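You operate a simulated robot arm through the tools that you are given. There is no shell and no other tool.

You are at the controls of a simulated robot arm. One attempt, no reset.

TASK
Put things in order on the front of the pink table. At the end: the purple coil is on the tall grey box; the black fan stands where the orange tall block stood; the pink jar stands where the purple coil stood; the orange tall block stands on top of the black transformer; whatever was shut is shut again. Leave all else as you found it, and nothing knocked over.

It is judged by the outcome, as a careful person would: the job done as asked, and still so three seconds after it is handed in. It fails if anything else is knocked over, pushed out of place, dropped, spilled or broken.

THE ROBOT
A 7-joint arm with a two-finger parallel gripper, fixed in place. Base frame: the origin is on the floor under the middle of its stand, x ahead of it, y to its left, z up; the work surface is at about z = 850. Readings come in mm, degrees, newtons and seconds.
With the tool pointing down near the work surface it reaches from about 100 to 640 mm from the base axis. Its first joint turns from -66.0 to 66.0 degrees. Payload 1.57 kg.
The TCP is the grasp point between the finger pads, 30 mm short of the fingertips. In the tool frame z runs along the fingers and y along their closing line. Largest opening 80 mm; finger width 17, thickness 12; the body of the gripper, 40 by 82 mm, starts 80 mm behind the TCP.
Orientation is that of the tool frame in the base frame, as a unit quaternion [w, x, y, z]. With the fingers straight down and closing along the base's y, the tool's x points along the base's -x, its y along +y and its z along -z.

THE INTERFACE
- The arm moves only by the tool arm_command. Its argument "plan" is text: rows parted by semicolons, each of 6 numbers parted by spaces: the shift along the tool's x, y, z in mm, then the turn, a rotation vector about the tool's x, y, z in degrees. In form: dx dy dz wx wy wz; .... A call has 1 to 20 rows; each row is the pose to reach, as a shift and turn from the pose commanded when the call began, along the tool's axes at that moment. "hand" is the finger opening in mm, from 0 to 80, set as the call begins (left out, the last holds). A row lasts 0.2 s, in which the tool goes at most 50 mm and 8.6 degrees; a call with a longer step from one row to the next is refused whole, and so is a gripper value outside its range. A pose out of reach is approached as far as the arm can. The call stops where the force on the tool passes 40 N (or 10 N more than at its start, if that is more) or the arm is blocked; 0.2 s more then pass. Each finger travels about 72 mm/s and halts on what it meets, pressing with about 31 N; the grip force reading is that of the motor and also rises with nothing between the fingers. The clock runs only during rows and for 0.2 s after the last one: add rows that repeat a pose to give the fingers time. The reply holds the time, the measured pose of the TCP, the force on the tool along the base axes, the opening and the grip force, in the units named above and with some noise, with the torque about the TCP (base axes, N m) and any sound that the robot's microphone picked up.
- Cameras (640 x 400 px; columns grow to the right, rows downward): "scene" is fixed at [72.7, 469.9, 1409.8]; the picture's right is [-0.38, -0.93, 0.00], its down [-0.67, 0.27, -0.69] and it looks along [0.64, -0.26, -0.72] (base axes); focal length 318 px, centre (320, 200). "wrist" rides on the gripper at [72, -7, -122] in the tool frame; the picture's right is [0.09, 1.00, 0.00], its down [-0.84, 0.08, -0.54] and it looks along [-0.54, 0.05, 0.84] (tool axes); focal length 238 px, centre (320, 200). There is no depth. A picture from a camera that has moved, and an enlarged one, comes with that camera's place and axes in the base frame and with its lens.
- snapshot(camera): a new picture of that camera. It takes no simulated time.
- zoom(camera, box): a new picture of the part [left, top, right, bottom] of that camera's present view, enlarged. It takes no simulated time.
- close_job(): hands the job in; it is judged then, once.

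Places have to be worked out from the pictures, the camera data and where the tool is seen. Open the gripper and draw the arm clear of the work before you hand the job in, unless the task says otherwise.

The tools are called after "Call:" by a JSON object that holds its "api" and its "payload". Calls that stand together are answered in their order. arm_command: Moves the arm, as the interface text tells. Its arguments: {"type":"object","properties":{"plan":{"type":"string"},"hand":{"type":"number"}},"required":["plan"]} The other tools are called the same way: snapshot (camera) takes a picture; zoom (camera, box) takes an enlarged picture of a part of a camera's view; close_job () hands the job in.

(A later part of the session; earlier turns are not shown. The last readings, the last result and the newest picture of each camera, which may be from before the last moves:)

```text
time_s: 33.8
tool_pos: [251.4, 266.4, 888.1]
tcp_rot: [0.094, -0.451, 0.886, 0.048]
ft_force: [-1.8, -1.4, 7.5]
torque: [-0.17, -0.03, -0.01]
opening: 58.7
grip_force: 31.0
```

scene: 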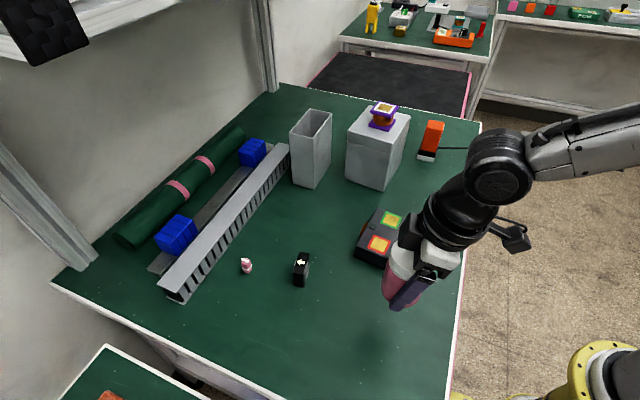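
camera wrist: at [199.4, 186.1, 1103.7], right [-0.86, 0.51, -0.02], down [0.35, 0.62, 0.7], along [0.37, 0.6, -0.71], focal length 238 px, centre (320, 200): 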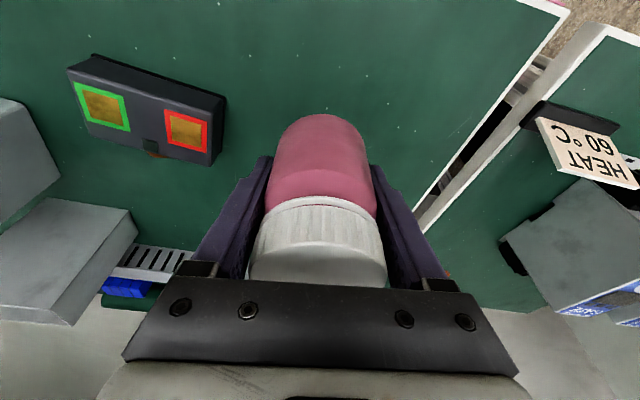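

Contact at about 9 N. I'll open the fingers and let them settle, then check with the wrist camera before lifting.

Call:
{"api": "arm_command", "payload": {"plan": "-0.1 0 -0.5 0 0 0; -0.1 0 -0.5 0 0 0"}}

Call:
{"api": "arm_command", "payload": {"plan": "0 0 0 0 0 0; 0 0 0 0 0 0; 0 0 0 0 0 0; 0 0 0 0 0 0", "hand": 80}}

Call:
{"api": "snapshot", "payload": {"camera": "wrist"}}

```text
time_s: 34.4
tool_pos: [251.3, 266.3, 887.8]
tcp_rot: [0.093, -0.451, 0.886, 0.048]
ft_force: [1.8, -1.0, 3.1]
torque: [-0.03, -0.1, 0.03]
opening: 58.8
grip_force: 31.1
```

```text
time_s: 35.4
tool_pos: [249.7, 266.4, 887.0]
tcp_rot: [0.094, -0.45, 0.887, 0.047]
ft_force: [-0.7, -0.1, -0.2]
torque: [0.03, 0.0, 0.0]
opening: 80.2
grip_force: 0.1
```

```text
taken
camera wrist: at [199.3, 185.8, 992.0], right [-0.86, 0.51, -0.02], down [0.35, 0.62, 0.7], along [0.37, 0.6, -0.71], focal length 238 px, centre (320, 200)
```

wrist: 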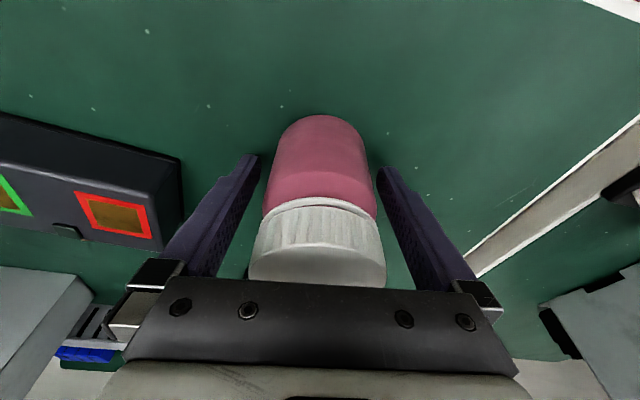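

The jar stands free between the open fingers. I'll lift straight up 150 mm and then look at the scene.

Call:
{"api": "arm_command", "payload": {"plan": "-4.2 0 -19.6 0 0 0; -10.4 0 -48.9 0 0 0; -18.7 0 -88 0 0 0; -27 0 -127.1 0 0 0; -35.4 0 -166.3 0 0 0; -35.4 0 -166.3 0 0 0", "hand": 80}}

Call:
{"api": "snapshot", "payload": {"camera": "scene"}}

Call:
{"api": "snapshot", "payload": {"camera": "wrist"}}

```text
time_s: 36.8
tool_pos: [250.8, 267.2, 1057.0]
tcp_rot: [0.093, -0.451, 0.887, 0.047]
ft_force: [0.7, -1.1, -0.4]
torque: [0.0, 0.01, 0.01]
opening: 79.7
grip_force: 0.2
```

```text
taken
```

scene: 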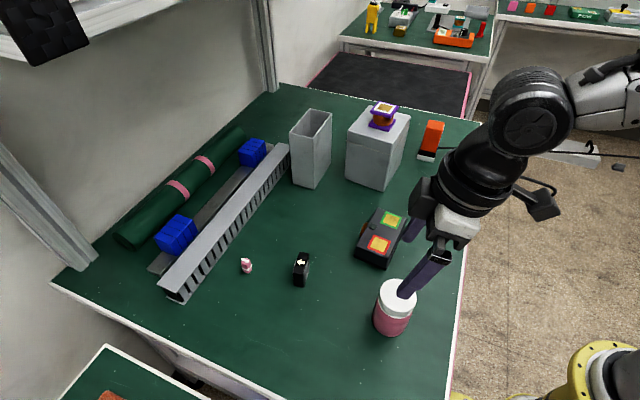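

```text
taken
camera wrist: at [199.0, 185.1, 1161.7], right [-0.86, 0.51, -0.02], down [0.35, 0.62, 0.7], along [0.37, 0.6, -0.71], focal length 238 px, centre (320, 200)
```

wrist: 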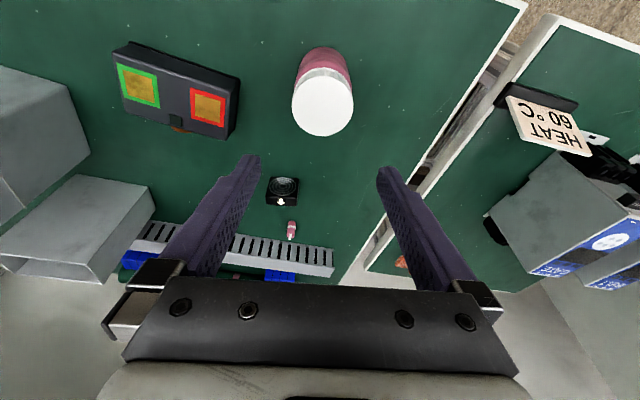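

The jar stands upright in the coil's old place. Now I'll un-tilt the tool and move above the transformer to measure its top.

Call:
{"api": "arm_command", "payload": {"plan": "-7 -33 -20 0 4 0; -14 -66 -43.7 0 8 0; -21 -99 -43.7 0 12 0; -28 -132 -43.7 0 12 0; -34.9 -164.9 -43.7 0 12 0; -34.9 -164.9 -43.7 0 12 0"}}

Call:
{"api": "arm_command", "payload": {"plan": "0 0 0 0 0 7; 0 0 0 0 0 14; 0 0 0 0 0 20.35; 0 0 0 0 0 20.35"}}

Call:
{"api": "snapshot", "payload": {"camera": "wrist"}}

```text
time_s: 38.2
tool_pos: [399.5, 190.5, 1107.8]
tcp_rot: [0.0, -0.453, 0.892, 0.0]
ft_force: [0.4, 1.2, -1.6]
torque: [-0.05, 0.01, -0.04]
opening: 79.9
grip_force: 0.0
```

```text
time_s: 39.2
tool_pos: [400.0, 191.6, 1108.5]
tcp_rot: [-0.001, -0.288, 0.958, 0.0]
ft_force: [-0.3, 0.6, 0.4]
torque: [0.01, -0.01, -0.01]
opening: 79.8
grip_force: 0.1
```

```text
taken
camera wrist: at [342.6, 145.0, 1229.6], right [-0.63, 0.78, 0.0], down [0.66, 0.53, 0.54], along [0.42, 0.34, -0.84], focal length 238 px, centre (320, 200)
```

wrist: 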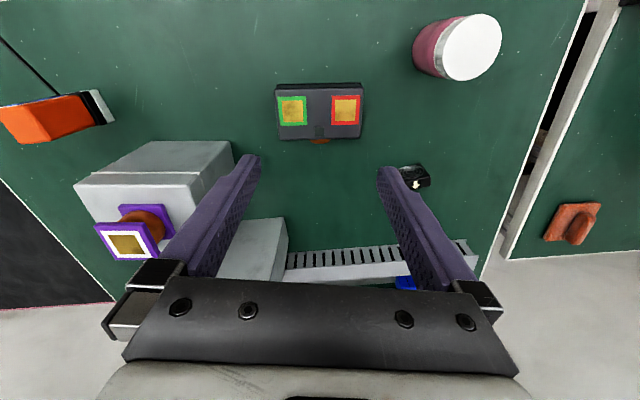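

The transformer is now visible between the fingers. I'll enlarge it, the jar and the coil to measure and check.

Call:
{"api": "zoom", "payload": {"camera": "wrist", "box": [260, 70, 380, 160]}}

Call:
{"api": "zoom", "payload": {"camera": "scene", "box": [340, 190, 440, 350]}}

Call:
{"api": "zoom", "payload": {"camera": "wrist", "box": [370, 150, 450, 210]}}

```text
4.44 times, centred on (320, 115) of wrist
camera zoom: at [342.6, 145.0, 1229.6], right [-0.63, 0.78, 0.0], down [0.66, 0.53, 0.54], along [0.42, 0.34, -0.84], focal length 1059 px, centre (320, 578)
```

zoom: 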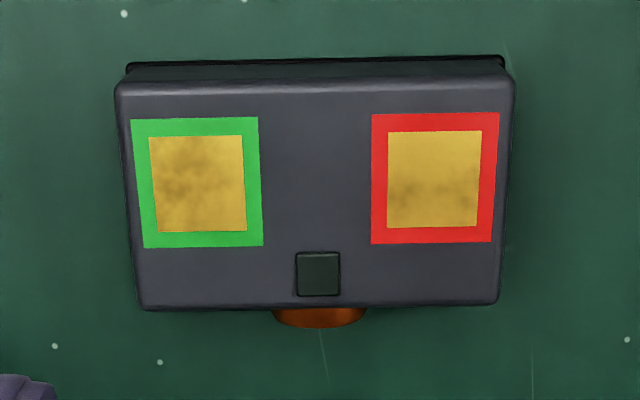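

```text
2.50 times, centred on (390, 270) of scene
camera zoom: at [72.7, 469.9, 1409.8], right [-0.38, -0.93, 0.0], down [-0.67, 0.27, -0.69], along [0.64, -0.26, -0.72], focal length 796 px, centre (145, 25)
```

zoom: 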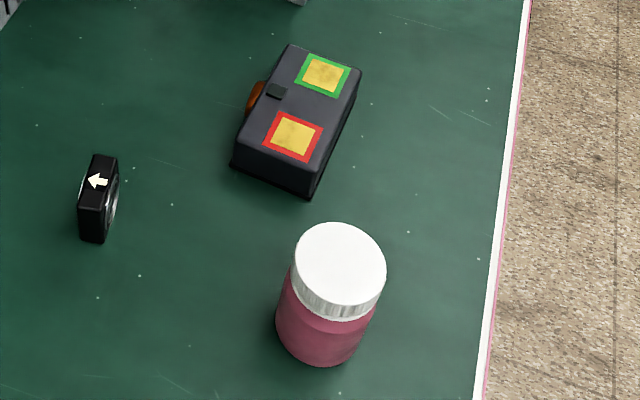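

```text
6.67 times, centred on (410, 180) of wrist
camera zoom: at [342.6, 145.0, 1229.6], right [-0.63, 0.78, 0.0], down [0.66, 0.53, 0.54], along [0.42, 0.34, -0.84], focal length 1589 px, centre (-280, 333)
```

zoom: 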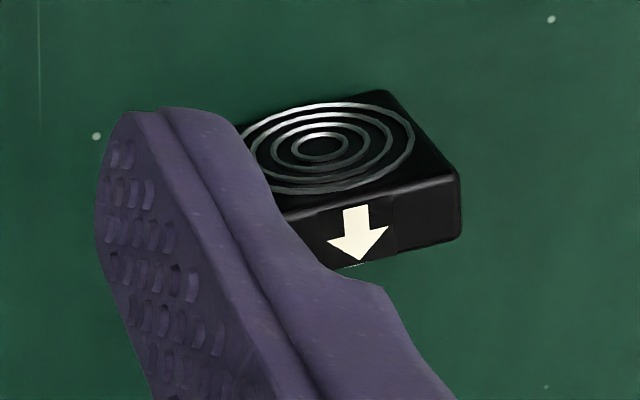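

The transformer top measures about 118 x 68 mm, centred near (405.7,194.3) and turned about 39.5°, with a small dark piece near one long edge. I need to know whether that piece sticks up, so I'll enlarge it in both views.

Call:
{"api": "zoom", "payload": {"camera": "wrist", "box": [300, 110, 350, 150]}}

Call:
{"api": "zoom", "payload": {"camera": "scene", "box": [350, 200, 410, 275]}}

```text
10.00 times, centred on (325, 130) of wrist
camera zoom: at [342.6, 145.0, 1229.6], right [-0.63, 0.78, 0.0], down [0.66, 0.53, 0.54], along [0.42, 0.34, -0.84], focal length 2384 px, centre (270, 900)
```

zoom: 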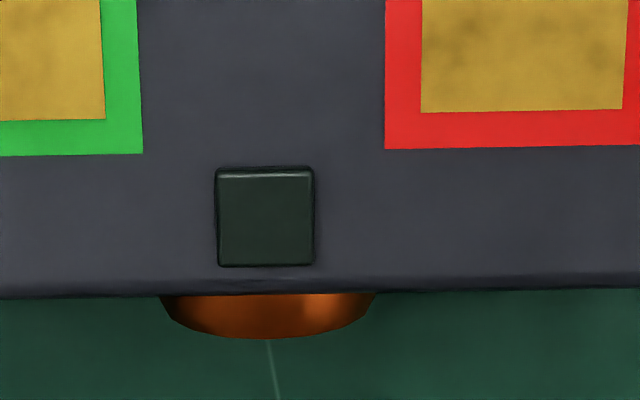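

```text
5.33 times, centred on (380, 238) of scene
camera zoom: at [72.7, 469.9, 1409.8], right [-0.38, -0.93, 0.0], down [-0.67, 0.27, -0.69], along [0.64, -0.26, -0.72], focal length 1698 px, centre (0, 0)
```

zoom: 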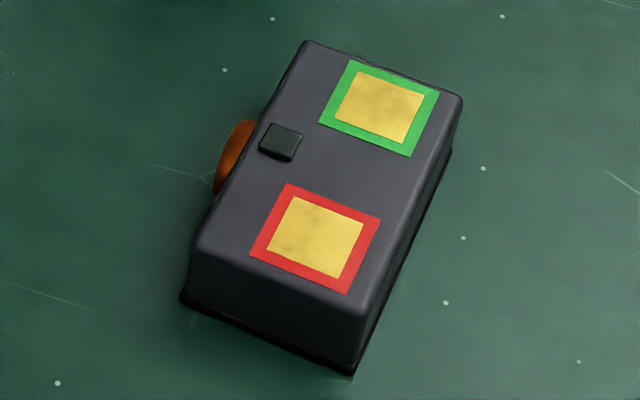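

The dark piece is a slightly raised button near one edge, so the block must stand beside it; I'll aim for about (423,166) on the green side. Now I go to view the orange block closely with the gripper turned 45°.

Call:
{"api": "arm_command", "payload": {"plan": "3.4 -36.9 0 0 0 -1.5; 6.9 -73.9 0 0 0 -3; 10.3 -110.8 0 0 0 -4.5; 13.8 -147.7 4 0 0 -6; 17.2 -184.6 10 0 0 -7.5; 20.6 -221.6 16 0 0 -9; 24.1 -258.5 22 0 0 -10.5; 27.5 -295.4 28 0 0 -11.5; 27.5 -295.4 28 0 0 -11.5", "hand": 80}}

Call:
{"api": "snapshot", "payload": {"camera": "wrist"}}

Call:
{"api": "snapshot", "payload": {"camera": "scene"}}

```text
time_s: 41.2
tool_pos: [539.3, -73.2, 1079.7]
tcp_rot: [0.001, -0.383, 0.924, 0.0]
ft_force: [0.1, -0.3, -0.3]
torque: [-0.02, 0.0, -0.01]
opening: 80.1
grip_force: 0.0
```

```text
taken
camera wrist: at [493.0, -127.9, 1202.1], right [-0.77, 0.64, 0.0], down [0.54, 0.65, 0.54], along [0.35, 0.42, -0.84], focal length 238 px, centre (320, 200)
```

wrist: 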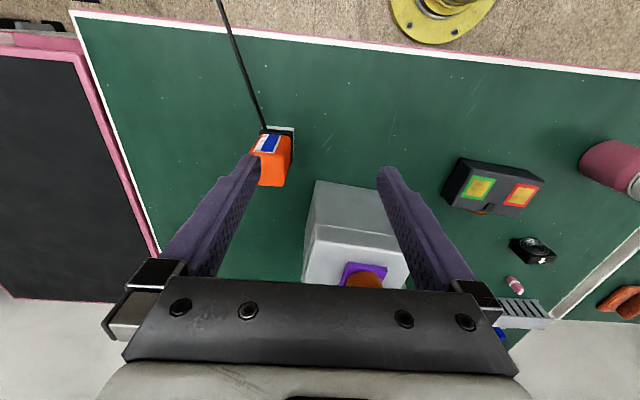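

```text
taken
```

scene: 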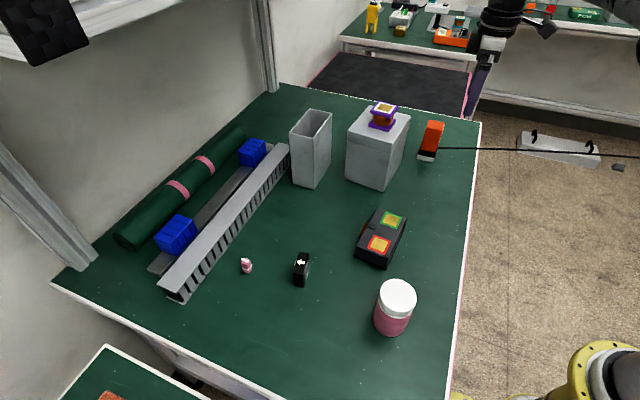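

The block and its cable are in view. I'll enlarge that region to measure the block's turn and where the cable joins.

Call:
{"api": "zoom", "payload": {"camera": "wrist", "box": [230, 110, 320, 200]}}

Call:
{"api": "zoom", "payload": {"camera": "wrist", "box": [190, 0, 300, 140]}}

```text
4.44 times, centred on (275, 155) of wrist
camera zoom: at [493.0, -127.9, 1202.1], right [-0.77, 0.64, 0.0], down [0.54, 0.65, 0.54], along [0.35, 0.42, -0.84], focal length 1059 px, centre (520, 400)
```

zoom: 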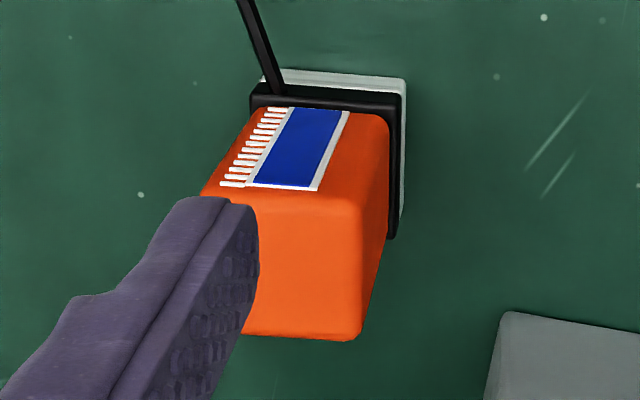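

```text
2.86 times, centred on (245, 70) of wrist
camera zoom: at [493.0, -127.9, 1202.1], right [-0.77, 0.64, 0.0], down [0.54, 0.65, 0.54], along [0.35, 0.42, -0.84], focal length 681 px, centre (534, 571)
```

zoom: 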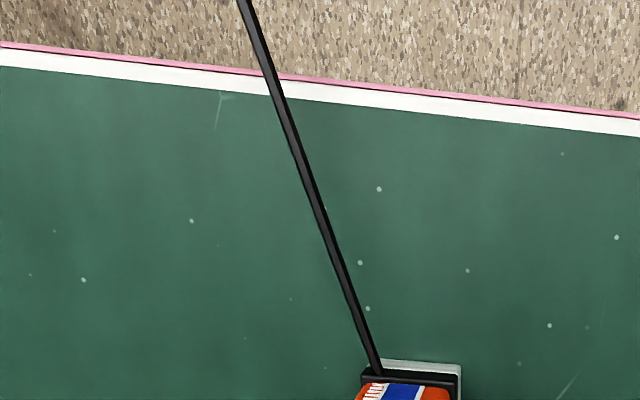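

The block measures 40 mm square at 45° with its centre near (617,-74). The cable enters the black collar low on the label side, so I'll grip only the upper orange body across the other two faces. First I move directly above it.

Call:
{"api": "arm_command", "payload": {"plan": "-14 -14 20 0 0 0; -28 -28 40 0 0 0; -41 -41.5 58 0 0 0; -54.4 -55.5 68 0 0 0; -54.4 -55.5 68 0 0 0", "hand": 80}}

Call:
{"api": "snapshot", "payload": {"camera": "wrist"}}

Call:
{"api": "zoom", "payload": {"camera": "scene", "box": [380, 50, 500, 180]}}

```text
time_s: 42.4
tool_pos: [616.0, -71.5, 1012.8]
tcp_rot: [0.0, -0.384, 0.923, 0.0]
ft_force: [-0.4, -1.2, 0.3]
torque: [0.01, 0.0, 0.01]
opening: 80.0
grip_force: 0.1
```

```text
taken
camera wrist: at [570.2, -128.0, 1134.0], right [-0.77, 0.64, 0.0], down [0.54, 0.65, 0.54], along [0.35, 0.42, -0.84], focal length 238 px, centre (320, 200)
```

wrist: 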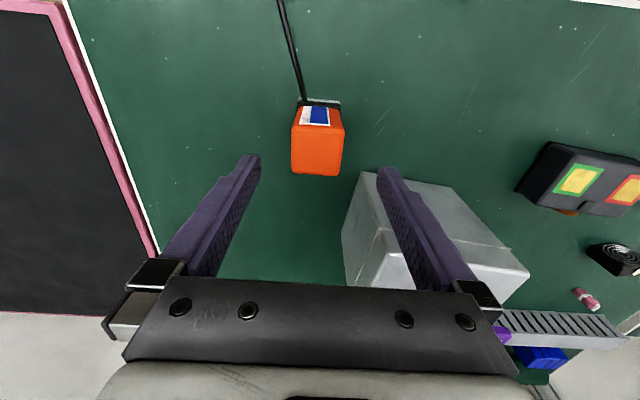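

```text
3.08 times, centred on (440, 115) of scene
camera zoom: at [72.8, 469.9, 1409.8], right [-0.38, -0.93, 0.0], down [-0.67, 0.27, -0.69], along [0.64, -0.26, -0.72], focal length 980 px, centre (-49, 462)
```

zoom: 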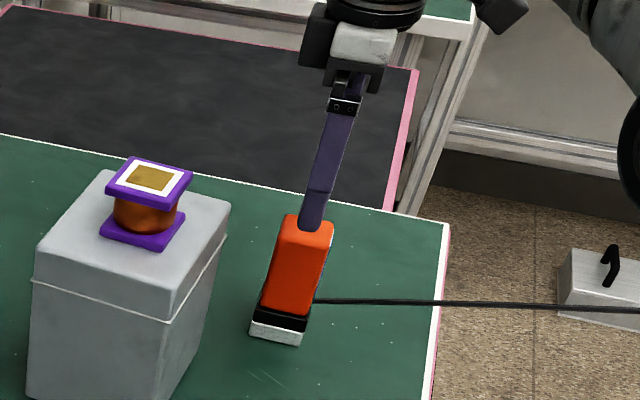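

The block is within about 3 mm of the gripper's centre line. I'll correct that small offset and descend to z≈925 around the orange body.

Call:
{"api": "arm_command", "payload": {"plan": "2.5 -2 15 0 0 0; 2.5 -2 40 0 0 0; 2.5 -2 65 0 0 0; 2.5 -2 80 0 0 0; 2.5 -2 88 0 0 0; 2.5 -2 88 0 0 0", "hand": 80}}

Call:
{"api": "snapshot", "payload": {"camera": "wrist"}}

Call:
{"api": "zoom", "payload": {"camera": "scene", "box": [380, 50, 500, 180]}}

```text
time_s: 43.8
tool_pos: [616.0, -75.7, 921.8]
tcp_rot: [0.0, -0.383, 0.924, 0.0]
ft_force: [-0.2, 0.1, -0.7]
torque: [-0.04, 0.01, 0.02]
opening: 79.9
grip_force: 0.1
```

```text
taken
camera wrist: at [569.6, -131.2, 1045.1], right [-0.77, 0.64, 0.0], down [0.54, 0.65, 0.54], along [0.35, 0.42, -0.84], focal length 238 px, centre (320, 200)
```

wrist: 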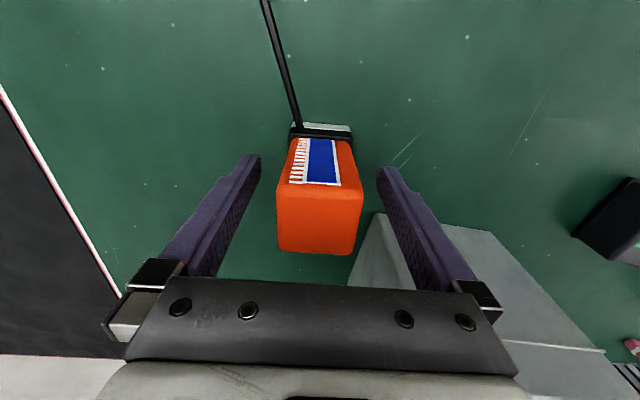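

```text
3.08 times, centred on (440, 115) of scene
camera zoom: at [72.7, 469.9, 1409.8], right [-0.38, -0.93, 0.0], down [-0.67, 0.27, -0.69], along [0.64, -0.26, -0.72], focal length 980 px, centre (-49, 462)
```

zoom: 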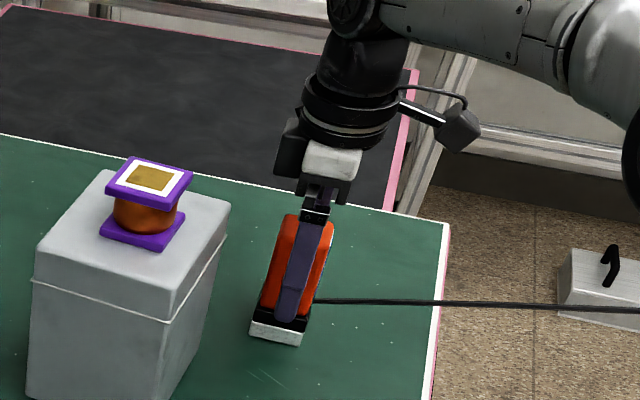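

The fingers straddle the orange body clear of the collar and cable. I'll close and wait.

Call:
{"api": "arm_command", "payload": {"plan": "0 0 0 0 0 0; 0 0 0 0 0 0; 0 0 0 0 0 0; 0 0 0 0 0 0; 0 0 0 0 0 0", "hand": 25}}

Call:
{"api": "snapshot", "payload": {"camera": "wrist"}}

```text
time_s: 45.0
tool_pos: [615.7, -75.8, 922.8]
tcp_rot: [0.0, -0.382, 0.924, 0.0]
ft_force: [0.0, -0.1, -0.4]
torque: [-0.04, -0.02, -0.01]
opening: 41.7
grip_force: 31.0
```

```text
taken
camera wrist: at [569.6, -131.2, 1045.4], right [-0.77, 0.64, 0.0], down [0.54, 0.65, 0.54], along [0.35, 0.42, -0.84], focal length 238 px, centre (320, 200)
```

wrist: 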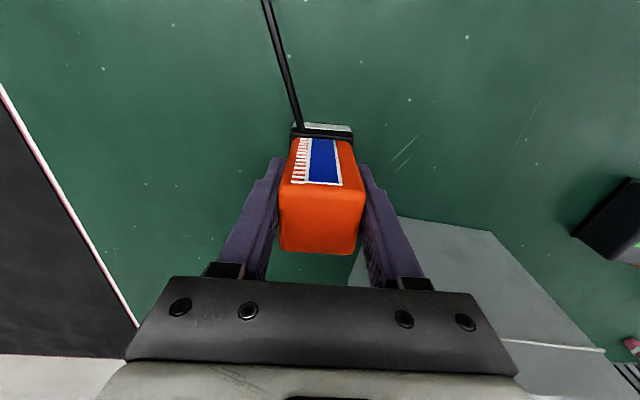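

Gripped at 41.7 mm. I'll lift only 8 mm slowly and look at what comes up (block, collar, base, cable) and at the forces.

Call:
{"api": "arm_command", "payload": {"plan": "0 0 -2 0 0 0; 0 0 -4 0 0 0; 0 0 -6 0 0 0; 0 0 -8 0 0 0; 0 0 -8 0 0 0"}}

Call:
{"api": "zoom", "payload": {"camera": "wrist", "box": [240, 80, 400, 200]}}

Call:
{"api": "zoom", "payload": {"camera": "scene", "box": [400, 100, 480, 170]}}

```text
time_s: 46.2
tool_pos: [616.3, -74.9, 930.8]
tcp_rot: [0.0, -0.383, 0.924, 0.0]
ft_force: [-0.1, -0.3, -3.3]
torque: [0.0, 0.04, 0.02]
opening: 41.8
grip_force: 30.8
```

```text
3.33 times, centred on (320, 140) of wrist
camera zoom: at [570.0, -130.9, 1053.1], right [-0.77, 0.64, 0.0], down [0.54, 0.65, 0.54], along [0.35, 0.42, -0.84], focal length 794 px, centre (320, 400)
```

zoom: 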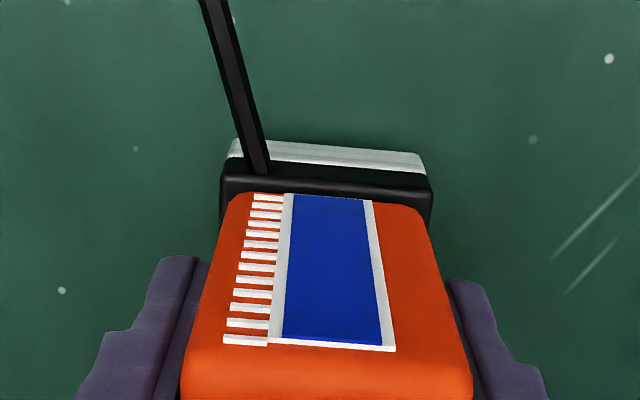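

```text
5.71 times, centred on (440, 135) of scene
camera zoom: at [72.8, 469.9, 1409.8], right [-0.38, -0.93, 0.0], down [-0.67, 0.27, -0.69], along [0.64, -0.26, -0.72], focal length 1820 px, centre (-366, 571)
```

zoom: 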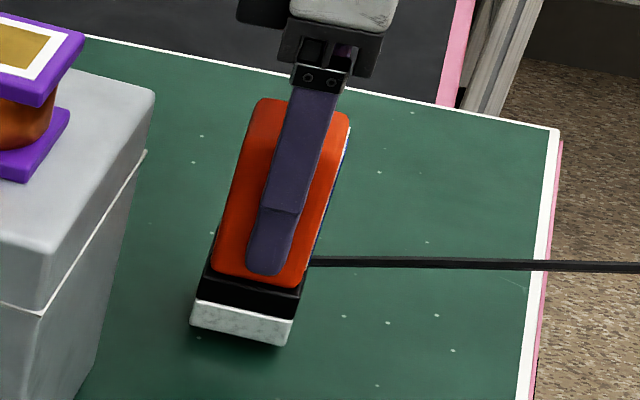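

The whole block with its white foot came up, weighing about 0.3 kg, and the cable exerts no noticeable pull. I'll raise it further to about z=1000 and look again.

Call:
{"api": "arm_command", "payload": {"plan": "0 0 -15 0 0 0; 0 0 -30 0 0 0; 0 0 -45 0 0 0; 0 0 -60 0 0 0; 0 0 -68 0 0 0; 0 0 -68 0 0 0"}}

Call:
{"api": "snapshot", "payload": {"camera": "scene"}}

Call:
{"api": "snapshot", "payload": {"camera": "wrist"}}

```text
time_s: 47.6
tool_pos: [617.2, -75.6, 998.5]
tcp_rot: [0.001, -0.383, 0.924, 0.0]
ft_force: [0.5, -0.6, -3.1]
torque: [0.0, 0.01, 0.04]
opening: 41.7
grip_force: 30.9
```

```text
taken
```

scene: 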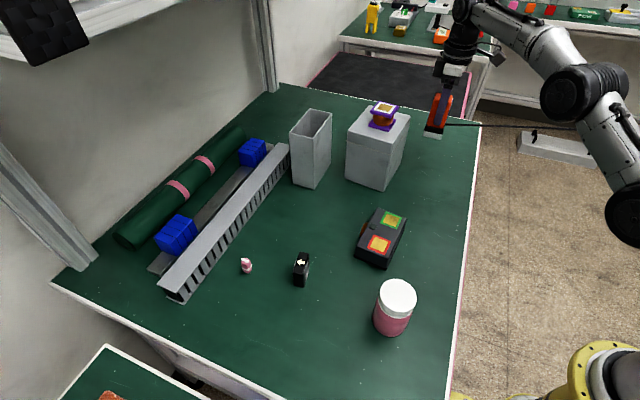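

```text
taken
camera wrist: at [570.3, -130.8, 1121.2], right [-0.77, 0.64, 0.0], down [0.54, 0.65, 0.54], along [0.35, 0.42, -0.84], focal length 238 px, centre (320, 200)
```

wrist: 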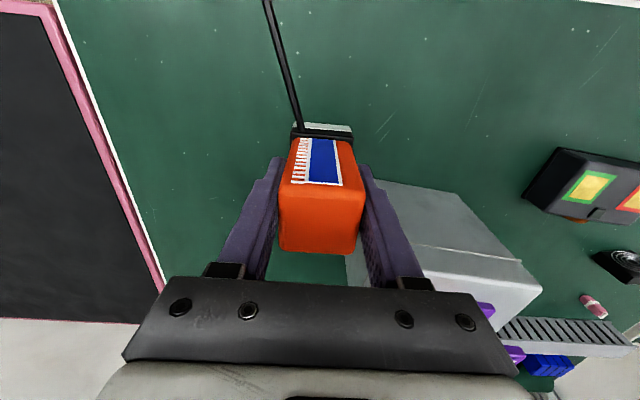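

The cable follows the block. I'll enlarge the scene on the right to see how the cable runs relative to the arm.

Call:
{"api": "zoom", "payload": {"camera": "scene", "box": [420, 60, 640, 260]}}

Call:
{"api": "zoom", "payload": {"camera": "wrist", "box": [200, 0, 380, 150]}}

```text
2.00 times, centred on (530, 160) of scene
camera zoom: at [72.8, 469.9, 1409.8], right [-0.38, -0.93, 0.0], down [-0.67, 0.27, -0.69], along [0.64, -0.26, -0.72], focal length 637 px, centre (-100, 280)
```

zoom: 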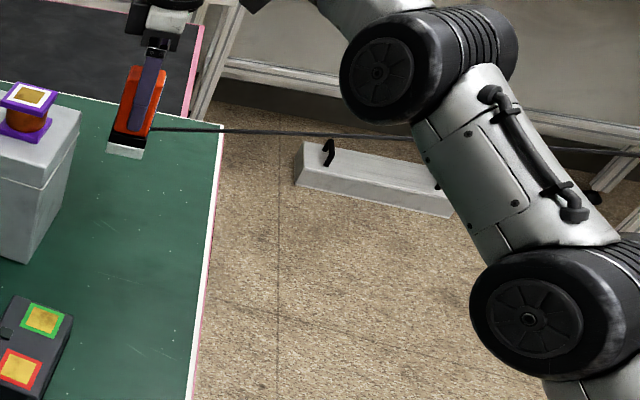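

```text
2.67 times, centred on (290, 75) of wrist
camera zoom: at [570.3, -130.8, 1121.2], right [-0.77, 0.64, 0.0], down [0.54, 0.65, 0.54], along [0.35, 0.42, -0.84], focal length 636 px, centre (400, 533)
```

zoom: 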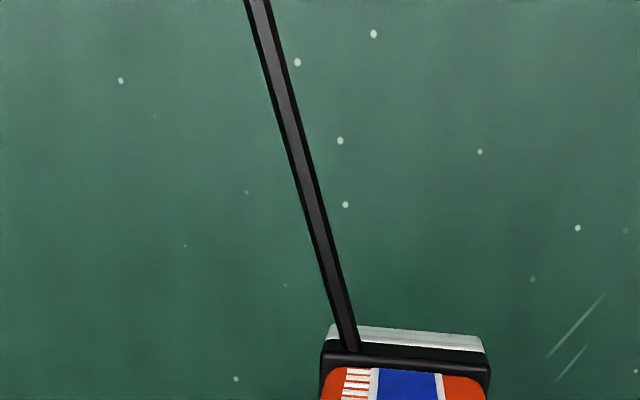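

The cable seems to be fixed to the block and moves rigidly and weightlessly with it, staying horizontal and clear of everything. I'll carry the block inward and then over the transformer, to (421,165), turning it 5.5° to match the transformer.

Call:
{"api": "arm_command", "payload": {"plan": "10.9 30.6 -10 0 0 0; 21.8 61.1 -20 0 0 0; 32.7 91.7 -31.5 0 0 0; 43.6 122.2 -31.5 0 0 0; 31 153.4 -31.5 0 0 1; 18.5 184.5 -31.5 0 0 2; 6 215.7 -31.5 0 0 3; -6.6 246.8 -31.5 0 0 4; -19.1 278 -31.5 0 0 5; -31.7 309.1 -31.5 0 0 5.5; -31.7 309.1 -31.5 0 0 5.5"}}

Call:
{"api": "snapshot", "payload": {"camera": "scene"}}

Call:
{"api": "snapshot", "payload": {"camera": "wrist"}}

```text
time_s: 50.0
tool_pos: [420.6, 164.9, 1031.1]
tcp_rot: [0.001, -0.338, 0.941, 0.0]
ft_force: [-0.2, 0.1, -3.2]
torque: [0.01, 0.01, 0.0]
opening: 42.0
grip_force: 31.4
```

```text
taken
```

scene: 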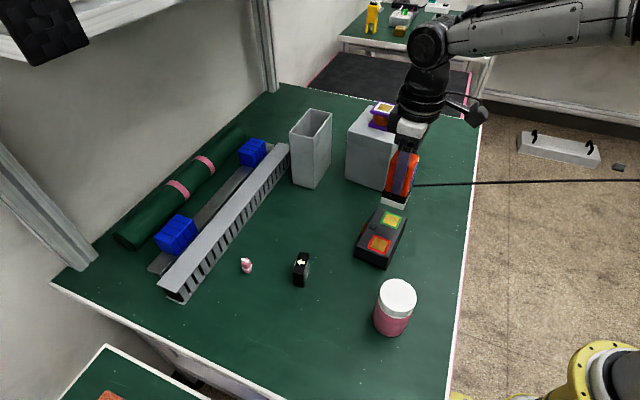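

```text
taken
camera wrist: at [368.8, 115.0, 1153.1], right [-0.7, 0.71, 0.0], down [0.6, 0.59, 0.54], along [0.38, 0.38, -0.84], focal length 238 px, centre (320, 200)
```

wrist: 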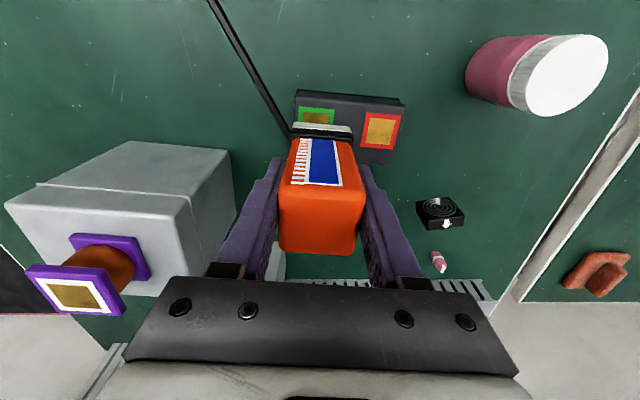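

The block hangs over the transformer with steady force. I'll enlarge both views to verify its position above the transformer before lowering.

Call:
{"api": "zoom", "payload": {"camera": "wrist", "box": [270, 70, 430, 190]}}

Call:
{"api": "zoom", "payload": {"camera": "scene", "box": [340, 140, 460, 280]}}

```text
3.33 times, centred on (350, 130) of wrist
camera zoom: at [368.8, 115.0, 1153.1], right [-0.7, 0.71, 0.0], down [0.6, 0.59, 0.54], along [0.38, 0.38, -0.84], focal length 794 px, centre (220, 433)
```

zoom: 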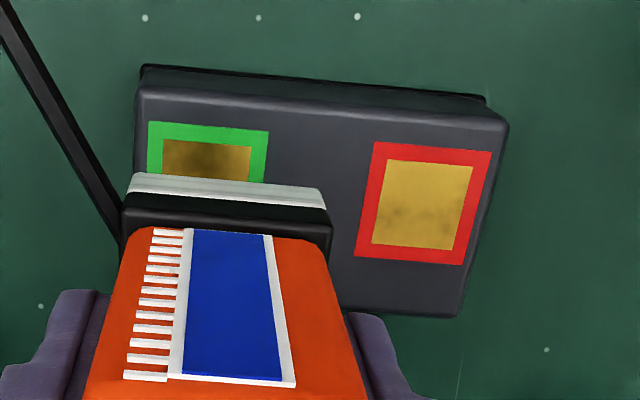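

```text
2.86 times, centred on (400, 210) of scene
camera zoom: at [72.8, 469.9, 1409.8], right [-0.38, -0.93, 0.0], down [-0.67, 0.27, -0.69], along [0.64, -0.26, -0.72], focal length 910 px, centre (91, 171)
```

zoom: 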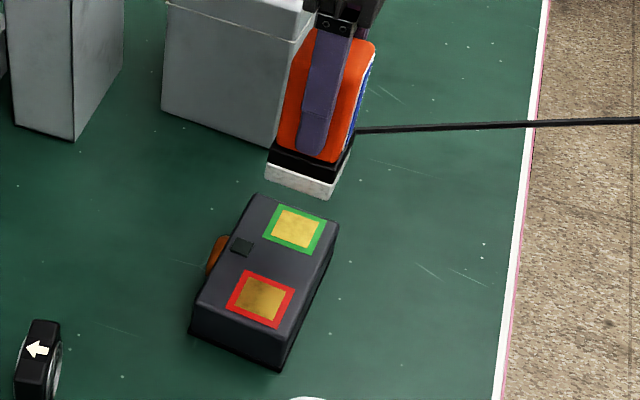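

By this view the block's foot would land about 3 mm too near the button, so I shift it 3 mm along tool x and -1.5 mm along tool y, then lower 58 mm, stopping well above contact.

Call:
{"api": "arm_command", "payload": {"plan": "3 -1.5 0 0 0 0; 3 -1.5 15 0 0 0; 3 -1.5 30 0 0 0; 3 -1.5 45 0 0 0; 3 -1.5 55 0 0 0; 3 -1.5 58 0 0 0; 3 -1.5 58 0 0 0"}}

Call:
{"api": "zoom", "payload": {"camera": "wrist", "box": [230, 70, 410, 190]}}

Call:
{"api": "zoom", "payload": {"camera": "scene", "box": [340, 150, 460, 280]}}

```text
time_s: 51.6
tool_pos: [419.8, 162.8, 972.1]
tcp_rot: [0.0, -0.338, 0.941, 0.0]
ft_force: [0.7, -0.5, -3.3]
torque: [-0.03, -0.02, -0.01]
opening: 41.8
grip_force: 30.8
```

```text
3.33 times, centred on (320, 130) of wrist
camera zoom: at [367.8, 111.9, 1094.7], right [-0.7, 0.71, 0.0], down [0.6, 0.59, 0.54], along [0.38, 0.38, -0.84], focal length 794 px, centre (320, 433)
```

zoom: 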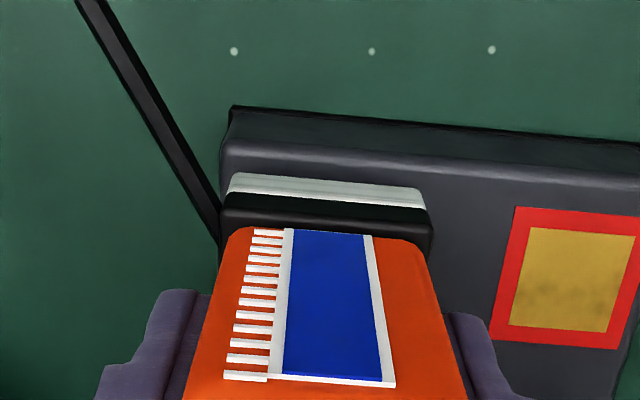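

```text
3.08 times, centred on (400, 215) of scene
camera zoom: at [72.8, 469.9, 1409.8], right [-0.38, -0.93, 0.0], down [-0.67, 0.27, -0.69], along [0.64, -0.26, -0.72], focal length 980 px, centre (74, 154)
```

zoom: 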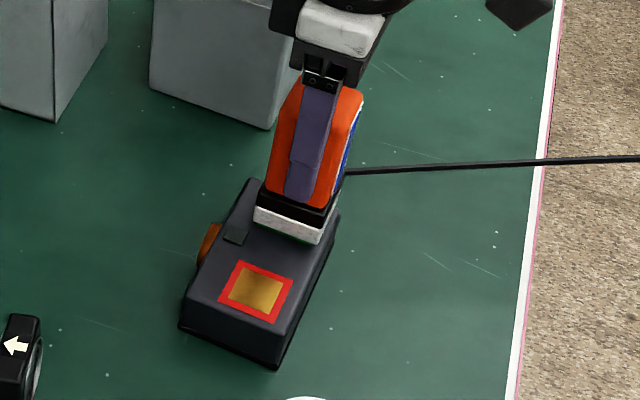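

Both views now put the foot clear of the button and inside the transformer's top, about 12 mm above it. I'll lower 8 mm more and then go in small steps.

Call:
{"api": "arm_command", "payload": {"plan": "0 0 3 0 0 0; 0 0 6 0 0 0; 0 0 8 0 0 0; 0 0 8 0 0 0"}}

Call:
{"api": "arm_command", "payload": {"plan": "0 0 1 0 0 0; 0 0 2 0 0 0; 0 0 2 0 0 0"}}

```text
time_s: 52.6
tool_pos: [419.9, 162.8, 965.0]
tcp_rot: [0.0, -0.338, 0.941, 0.0]
ft_force: [-0.1, -0.8, -2.3]
torque: [-0.03, 0.04, 0.05]
opening: 41.9
grip_force: 31.2
```

```text
time_s: 53.4
tool_pos: [419.2, 164.3, 962.6]
tcp_rot: [0.0, -0.338, 0.941, -0.001]
ft_force: [-1.7, 0.1, -0.5]
torque: [0.0, 0.04, 0.01]
opening: 41.8
grip_force: 31.8
```

The vertical force is easing (-3.3 to -0.5 N), so contact is probably starting. I'll lower another 1 mm to confirm.

Call:
{"api": "arm_command", "payload": {"plan": "0 0 0.5 0 0 0; 0 0 1 0 0 0; 0 0 1 0 0 0"}}

Call:
{"api": "zoom", "payload": {"camera": "scene", "box": [340, 160, 440, 270]}}

```text
time_s: 54.2
tool_pos: [418.5, 162.5, 963.7]
tcp_rot: [0.001, -0.337, 0.941, 0.0]
ft_force: [-2.1, -1.2, 9.0]
torque: [-0.11, 0.37, 0.02]
opening: 41.9
grip_force: 30.6
```

```text
3.64 times, centred on (390, 215) of scene
camera zoom: at [72.6, 469.8, 1409.9], right [-0.38, -0.93, 0.0], down [-0.67, 0.27, -0.69], along [0.64, -0.26, -0.72], focal length 1158 px, centre (66, 146)
```

zoom: 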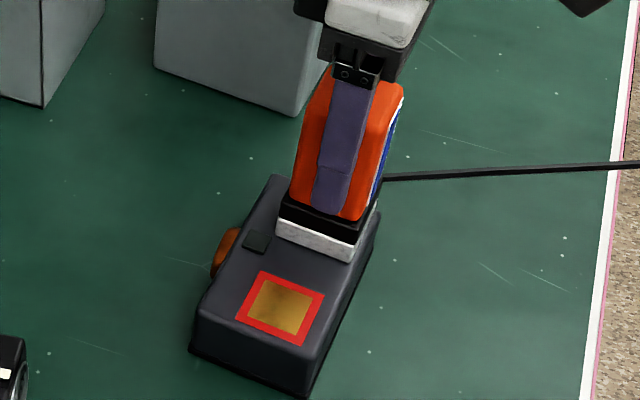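

Contact is confirmed, with the contact force inside the foot's outline on the side away from the button. I'll ease up slightly, then open the fingers and check the block.

Call:
{"api": "arm_command", "payload": {"plan": "0 0 -0.6 0 0 0; 0 0 -0.6 0 0 0"}}

Call:
{"api": "arm_command", "payload": {"plan": "0 0 0 0 0 0; 0 0 0 0 0 0; 0 0 0 0 0 0; 0 0 0 0 0 0; 0 0 0 0 0 0", "hand": 80}}

Call:
{"api": "snapshot", "payload": {"camera": "wrist"}}

Call:
{"api": "zoom", "payload": {"camera": "scene", "box": [340, 160, 440, 270]}}

```text
time_s: 54.8
tool_pos: [420.0, 161.5, 963.1]
tcp_rot: [0.001, -0.339, 0.941, 0.0]
ft_force: [0.5, -0.5, 6.6]
torque: [-0.08, 0.11, 0.0]
opening: 41.9
grip_force: 31.3
```

```text
time_s: 56.0
tool_pos: [419.1, 162.5, 962.4]
tcp_rot: [0.0, -0.338, 0.941, 0.0]
ft_force: [-0.3, -0.2, -0.6]
torque: [-0.02, 0.01, 0.04]
opening: 79.8
grip_force: 0.0
```

```text
taken
camera wrist: at [367.2, 111.6, 1084.9], right [-0.7, 0.71, 0.0], down [0.6, 0.59, 0.54], along [0.38, 0.38, -0.84], focal length 238 px, centre (320, 200)
```

wrist: 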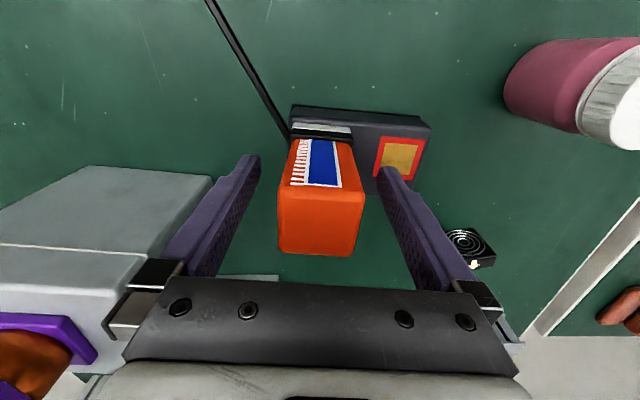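

```text
3.64 times, centred on (390, 215) of scene
camera zoom: at [72.7, 469.9, 1409.8], right [-0.38, -0.93, 0.0], down [-0.67, 0.27, -0.69], along [0.64, -0.26, -0.72], focal length 1158 px, centre (66, 146)
```

zoom: 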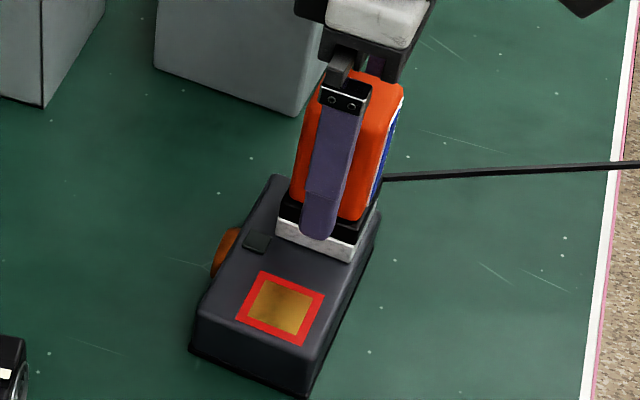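

The block stands by itself on the transformer. I'll lift straight up clear of it and then check everything.

Call:
{"api": "arm_command", "payload": {"plan": "0 0 -10 0 0 0; 0 0 -30 0 0 0; 0 0 -60 0 0 0; 0 0 -90 0 0 0; 0 0 -120 0 0 0; 0 0 -120 0 0 0", "hand": 80}}

Call:
{"api": "snapshot", "payload": {"camera": "scene"}}

Call:
{"api": "snapshot", "payload": {"camera": "wrist"}}

```text
time_s: 57.4
tool_pos: [418.1, 161.0, 1083.4]
tcp_rot: [0.0, -0.339, 0.941, 0.0]
ft_force: [-0.6, 0.4, 0.0]
torque: [-0.01, -0.03, 0.01]
opening: 80.1
grip_force: 0.0
```

```text
taken
```

scene: 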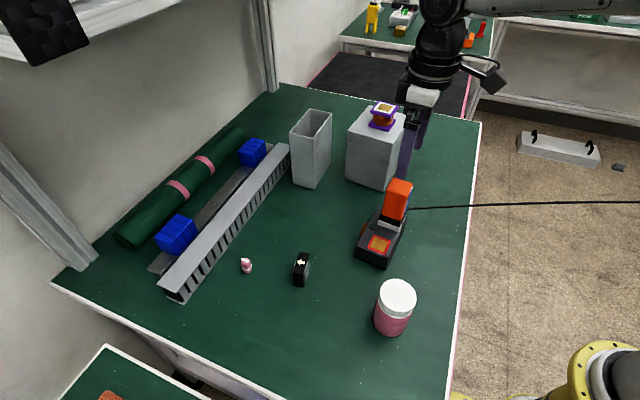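

```text
taken
camera wrist: at [366.9, 111.1, 1205.1], right [-0.7, 0.71, 0.0], down [0.6, 0.59, 0.54], along [0.38, 0.38, -0.84], focal length 238 px, centre (320, 200)
```

wrist: 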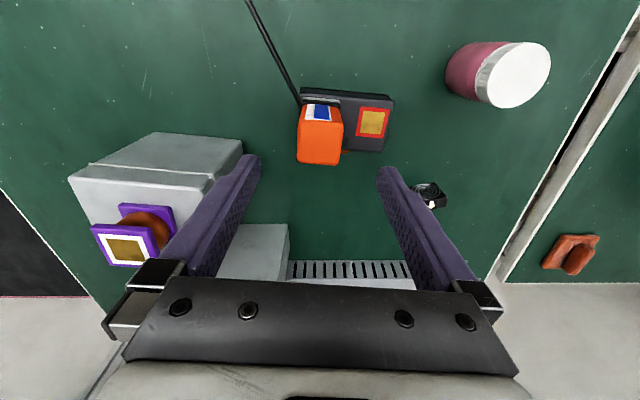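

The block stands firmly on the transformer and the cable causes no trouble. Now I'll move above the fan, which stands on edge near (393,378), for a close look.

Call:
{"api": "arm_command", "payload": {"plan": "-20 30.5 0 0 0 -2.4; -40 61 0 0 0 -4.8; -60 91.5 0 0 0 -7.2; -80 122 5 0 0 -9.6; -100 152.5 15 0 0 -12; -119 183.1 23 0 0 -14.4; -119 183.1 23 0 0 -14.4", "hand": 80}}

Call:
{"api": "snapshot", "payload": {"camera": "wrist"}}

Call:
{"api": "zoom", "payload": {"camera": "wrist", "box": [270, 70, 370, 150]}}

Call:
{"api": "zoom", "payload": {"camera": "scene", "box": [270, 235, 340, 305]}}

```text
time_s: 59.0
tool_pos: [394.0, 381.0, 1059.4]
tcp_rot: [-0.001, -0.454, 0.891, 0.0]
ft_force: [-1.1, -0.3, -0.3]
torque: [0.01, -0.01, 0.01]
opening: 80.1
grip_force: 0.1
```

```text
taken
camera wrist: at [356.1, 318.3, 1181.7], right [-0.86, 0.51, 0.0], down [0.43, 0.72, 0.54], along [0.28, 0.47, -0.84], focal length 238 px, centre (320, 200)
```

wrist: 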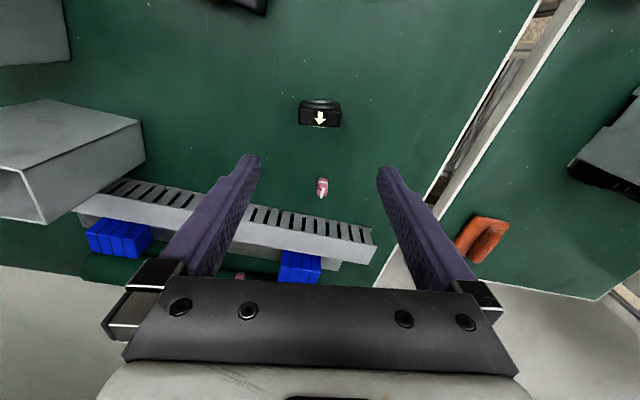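

```text
5.00 times, centred on (320, 110) of wrist
camera zoom: at [356.1, 318.3, 1181.7], right [-0.86, 0.51, 0.0], down [0.43, 0.72, 0.54], along [0.28, 0.47, -0.84], focal length 1192 px, centre (320, 650)
```

zoom: 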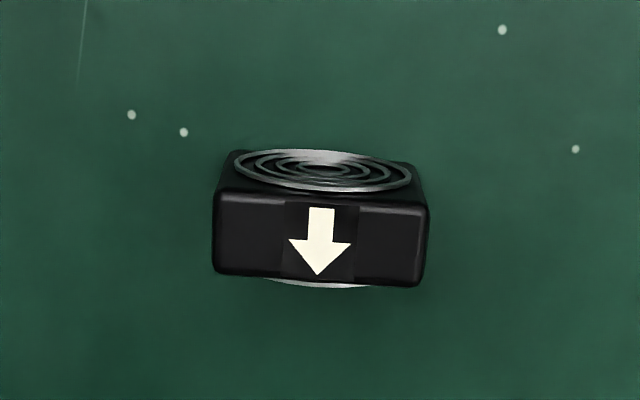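

```text
5.71 times, centred on (305, 270) of scene
camera zoom: at [72.7, 469.9, 1409.8], right [-0.38, -0.93, 0.0], down [-0.67, 0.27, -0.69], along [0.64, -0.26, -0.72], focal length 1820 px, centre (406, -200)
```

zoom: 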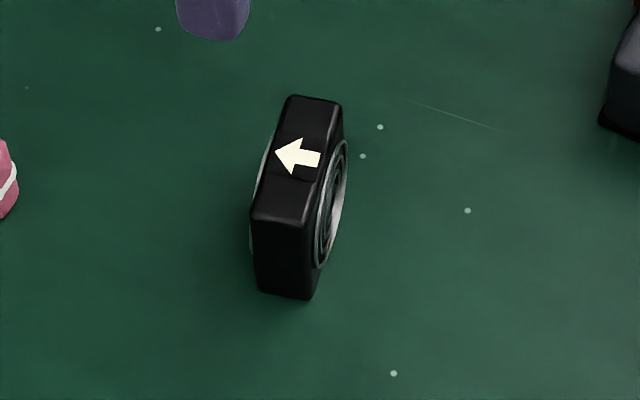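

The fan measures about 48 x 18 mm and 48 mm tall, centred at (392,378), with its long side lying along the gripper's closing line. I'll shift 3.8 mm to centre on it and descend to z≈888.

Call:
{"api": "arm_command", "payload": {"plan": "3.8 0.2 30 0 0 0; 3.8 0.2 65 0 0 0; 3.8 0.2 100 0 0 0; 3.8 0.2 130 0 0 0; 3.8 0.2 152 0 0 0; 3.8 0.2 165 0 0 0; 3.8 0.2 171 0 0 0; 3.8 0.2 171 0 0 0", "hand": 80}}

Call:
{"api": "snapshot", "payload": {"camera": "wrist"}}

Call:
{"api": "zoom", "payload": {"camera": "scene", "box": [240, 200, 360, 320]}}

```text
time_s: 60.8
tool_pos: [392.3, 376.0, 886.9]
tcp_rot: [0.0, -0.453, 0.892, -0.001]
ft_force: [-0.5, -0.4, 0.5]
torque: [-0.02, 0.02, 0.0]
opening: 79.8
grip_force: 0.1
```

```text
taken
camera wrist: at [354.5, 314.7, 1010.3], right [-0.86, 0.51, 0.0], down [0.43, 0.72, 0.54], along [0.28, 0.47, -0.84], focal length 238 px, centre (320, 200)
```

wrist: 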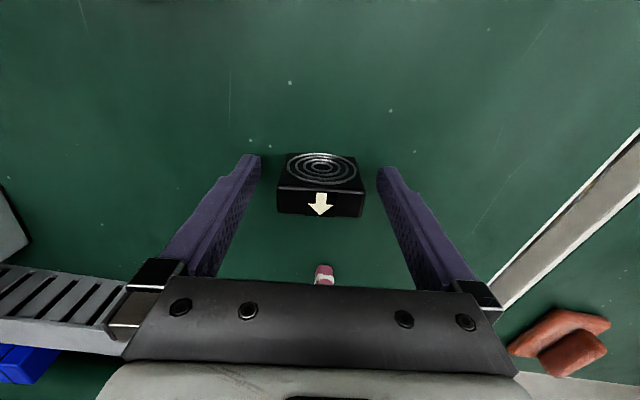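

```text
3.33 times, centred on (300, 260) of scene
camera zoom: at [72.7, 469.9, 1409.8], right [-0.38, -0.93, 0.0], down [-0.67, 0.27, -0.69], along [0.64, -0.26, -0.72], focal length 1062 px, centre (387, 0)
```

zoom: 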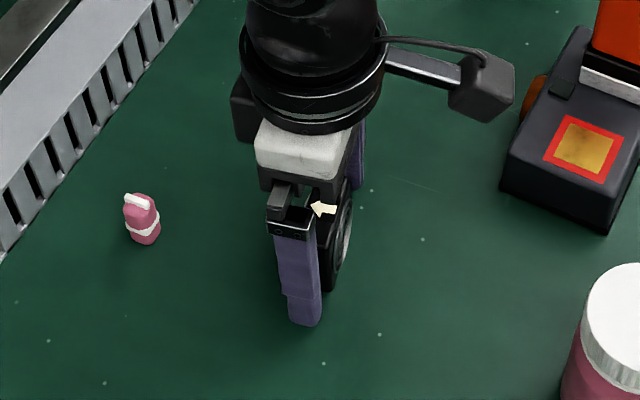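

The fan's top is centred exactly at the grasp point. I'll close the fingers.

Call:
{"api": "arm_command", "payload": {"plan": "0 0 0 0 0 0; 0 0 0 0 0 0; 0 0 0 0 0 0; 0 0 0 0 0 0; 0 0 0 0 0 0", "hand": 30}}

Call:
{"api": "snapshot", "payload": {"camera": "wrist"}}

```text
time_s: 62.0
tool_pos: [391.5, 377.1, 888.9]
tcp_rot: [0.0, -0.453, 0.891, 0.0]
ft_force: [0.6, 0.3, 0.5]
torque: [0.01, 0.03, 0.03]
opening: 49.3
grip_force: 31.0
```

```text
taken
camera wrist: at [354.5, 314.7, 1010.6], right [-0.86, 0.51, 0.0], down [0.43, 0.72, 0.54], along [0.28, 0.47, -0.84], focal length 238 px, centre (320, 200)
```

wrist: 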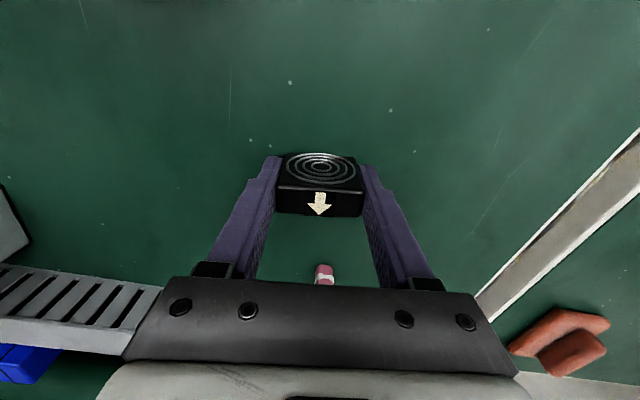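

The fan is held at 49.3 mm. I'll lift it straight up 200 mm and check.

Call:
{"api": "arm_command", "payload": {"plan": "0 0 -10 0 0 0; 0 0 -40 0 0 0; 0 0 -80 0 0 0; 0 0 -120 0 0 0; 0 0 -160 0 0 0; 0 0 -200 0 0 0; 0 0 -200 0 0 0"}}

Call:
{"api": "snapshot", "payload": {"camera": "wrist"}}

Call:
{"api": "snapshot", "payload": {"camera": "scene"}}

```text
time_s: 63.6
tool_pos: [389.7, 375.8, 1088.1]
tcp_rot: [0.0, -0.454, 0.891, 0.0]
ft_force: [0.5, -1.0, -1.2]
torque: [0.03, 0.02, -0.03]
opening: 49.1
grip_force: 30.7
```

```text
taken
camera wrist: at [352.8, 314.3, 1210.6], right [-0.86, 0.51, 0.0], down [0.43, 0.72, 0.54], along [0.28, 0.47, -0.84], focal length 238 px, centre (320, 200)
```

wrist: 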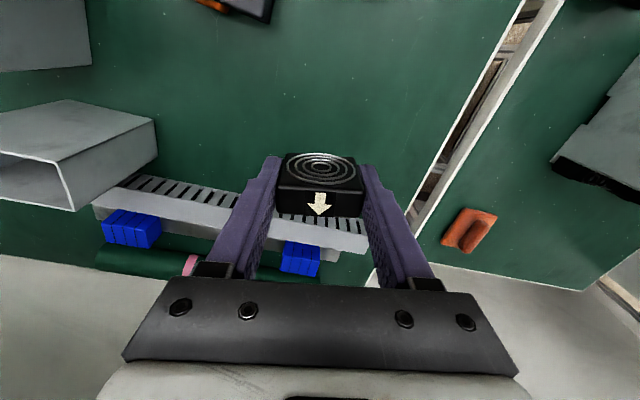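

```text
taken
```

scene: 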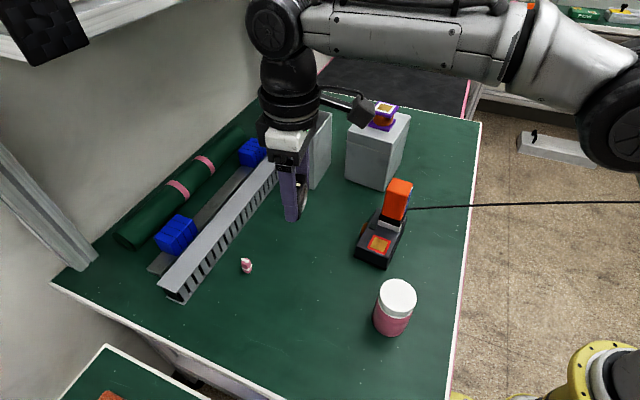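

The fan is held securely. I'll carry it high over the transformer side and around to near the orange block's old spot.

Call:
{"api": "arm_command", "payload": {"plan": "29 -27.3 0 0 0 0; 58 -54.5 0 0 0 0; 87 -81.8 0 0 0 0; 116 -109.1 0 0 0 0; 145 -136.3 0 0 0 0; 174.1 -163.6 0 0 0 0; 203.1 -190.8 0 0 0 0; 232.1 -218.1 0 0 0 0; 237.9 -254.4 5 0 0 0; 243.6 -290.7 11 0 0 0; 249.4 -327.1 17 0 0 0; 255.1 -363.4 23 0 0 0; 260.9 -399.7 28 0 0 0; 260.9 -399.7 28 0 0 0"}}

Call:
{"api": "snapshot", "payload": {"camera": "scene"}}

Call:
{"api": "snapshot", "payload": {"camera": "wrist"}}

```text
time_s: 66.6
tool_pos: [560.1, -70.7, 1061.8]
tcp_rot: [0.0, -0.453, 0.891, -0.001]
ft_force: [0.9, -0.3, -0.4]
torque: [0.01, 0.02, -0.01]
opening: 49.2
grip_force: 31.3
```

```text
taken
```

scene: 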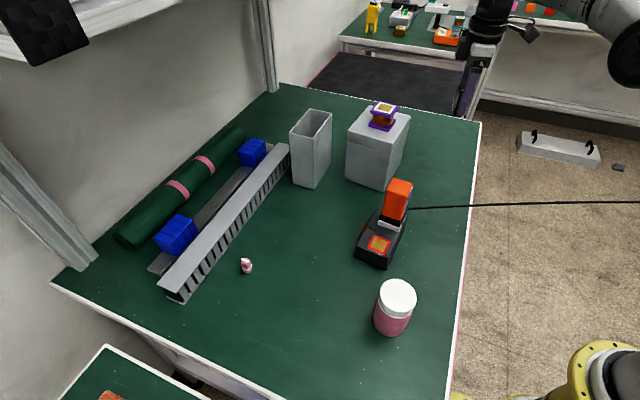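

```text
taken
camera wrist: at [523.3, -132.5, 1183.5], right [-0.86, 0.51, 0.0], down [0.43, 0.72, 0.54], along [0.28, 0.47, -0.84], focal length 238 px, centre (320, 200)
```

wrist: 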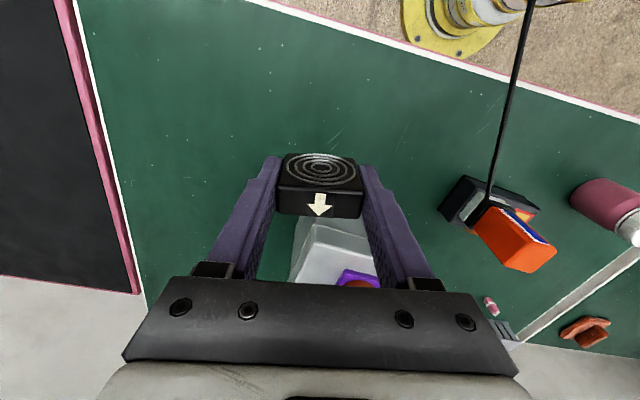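

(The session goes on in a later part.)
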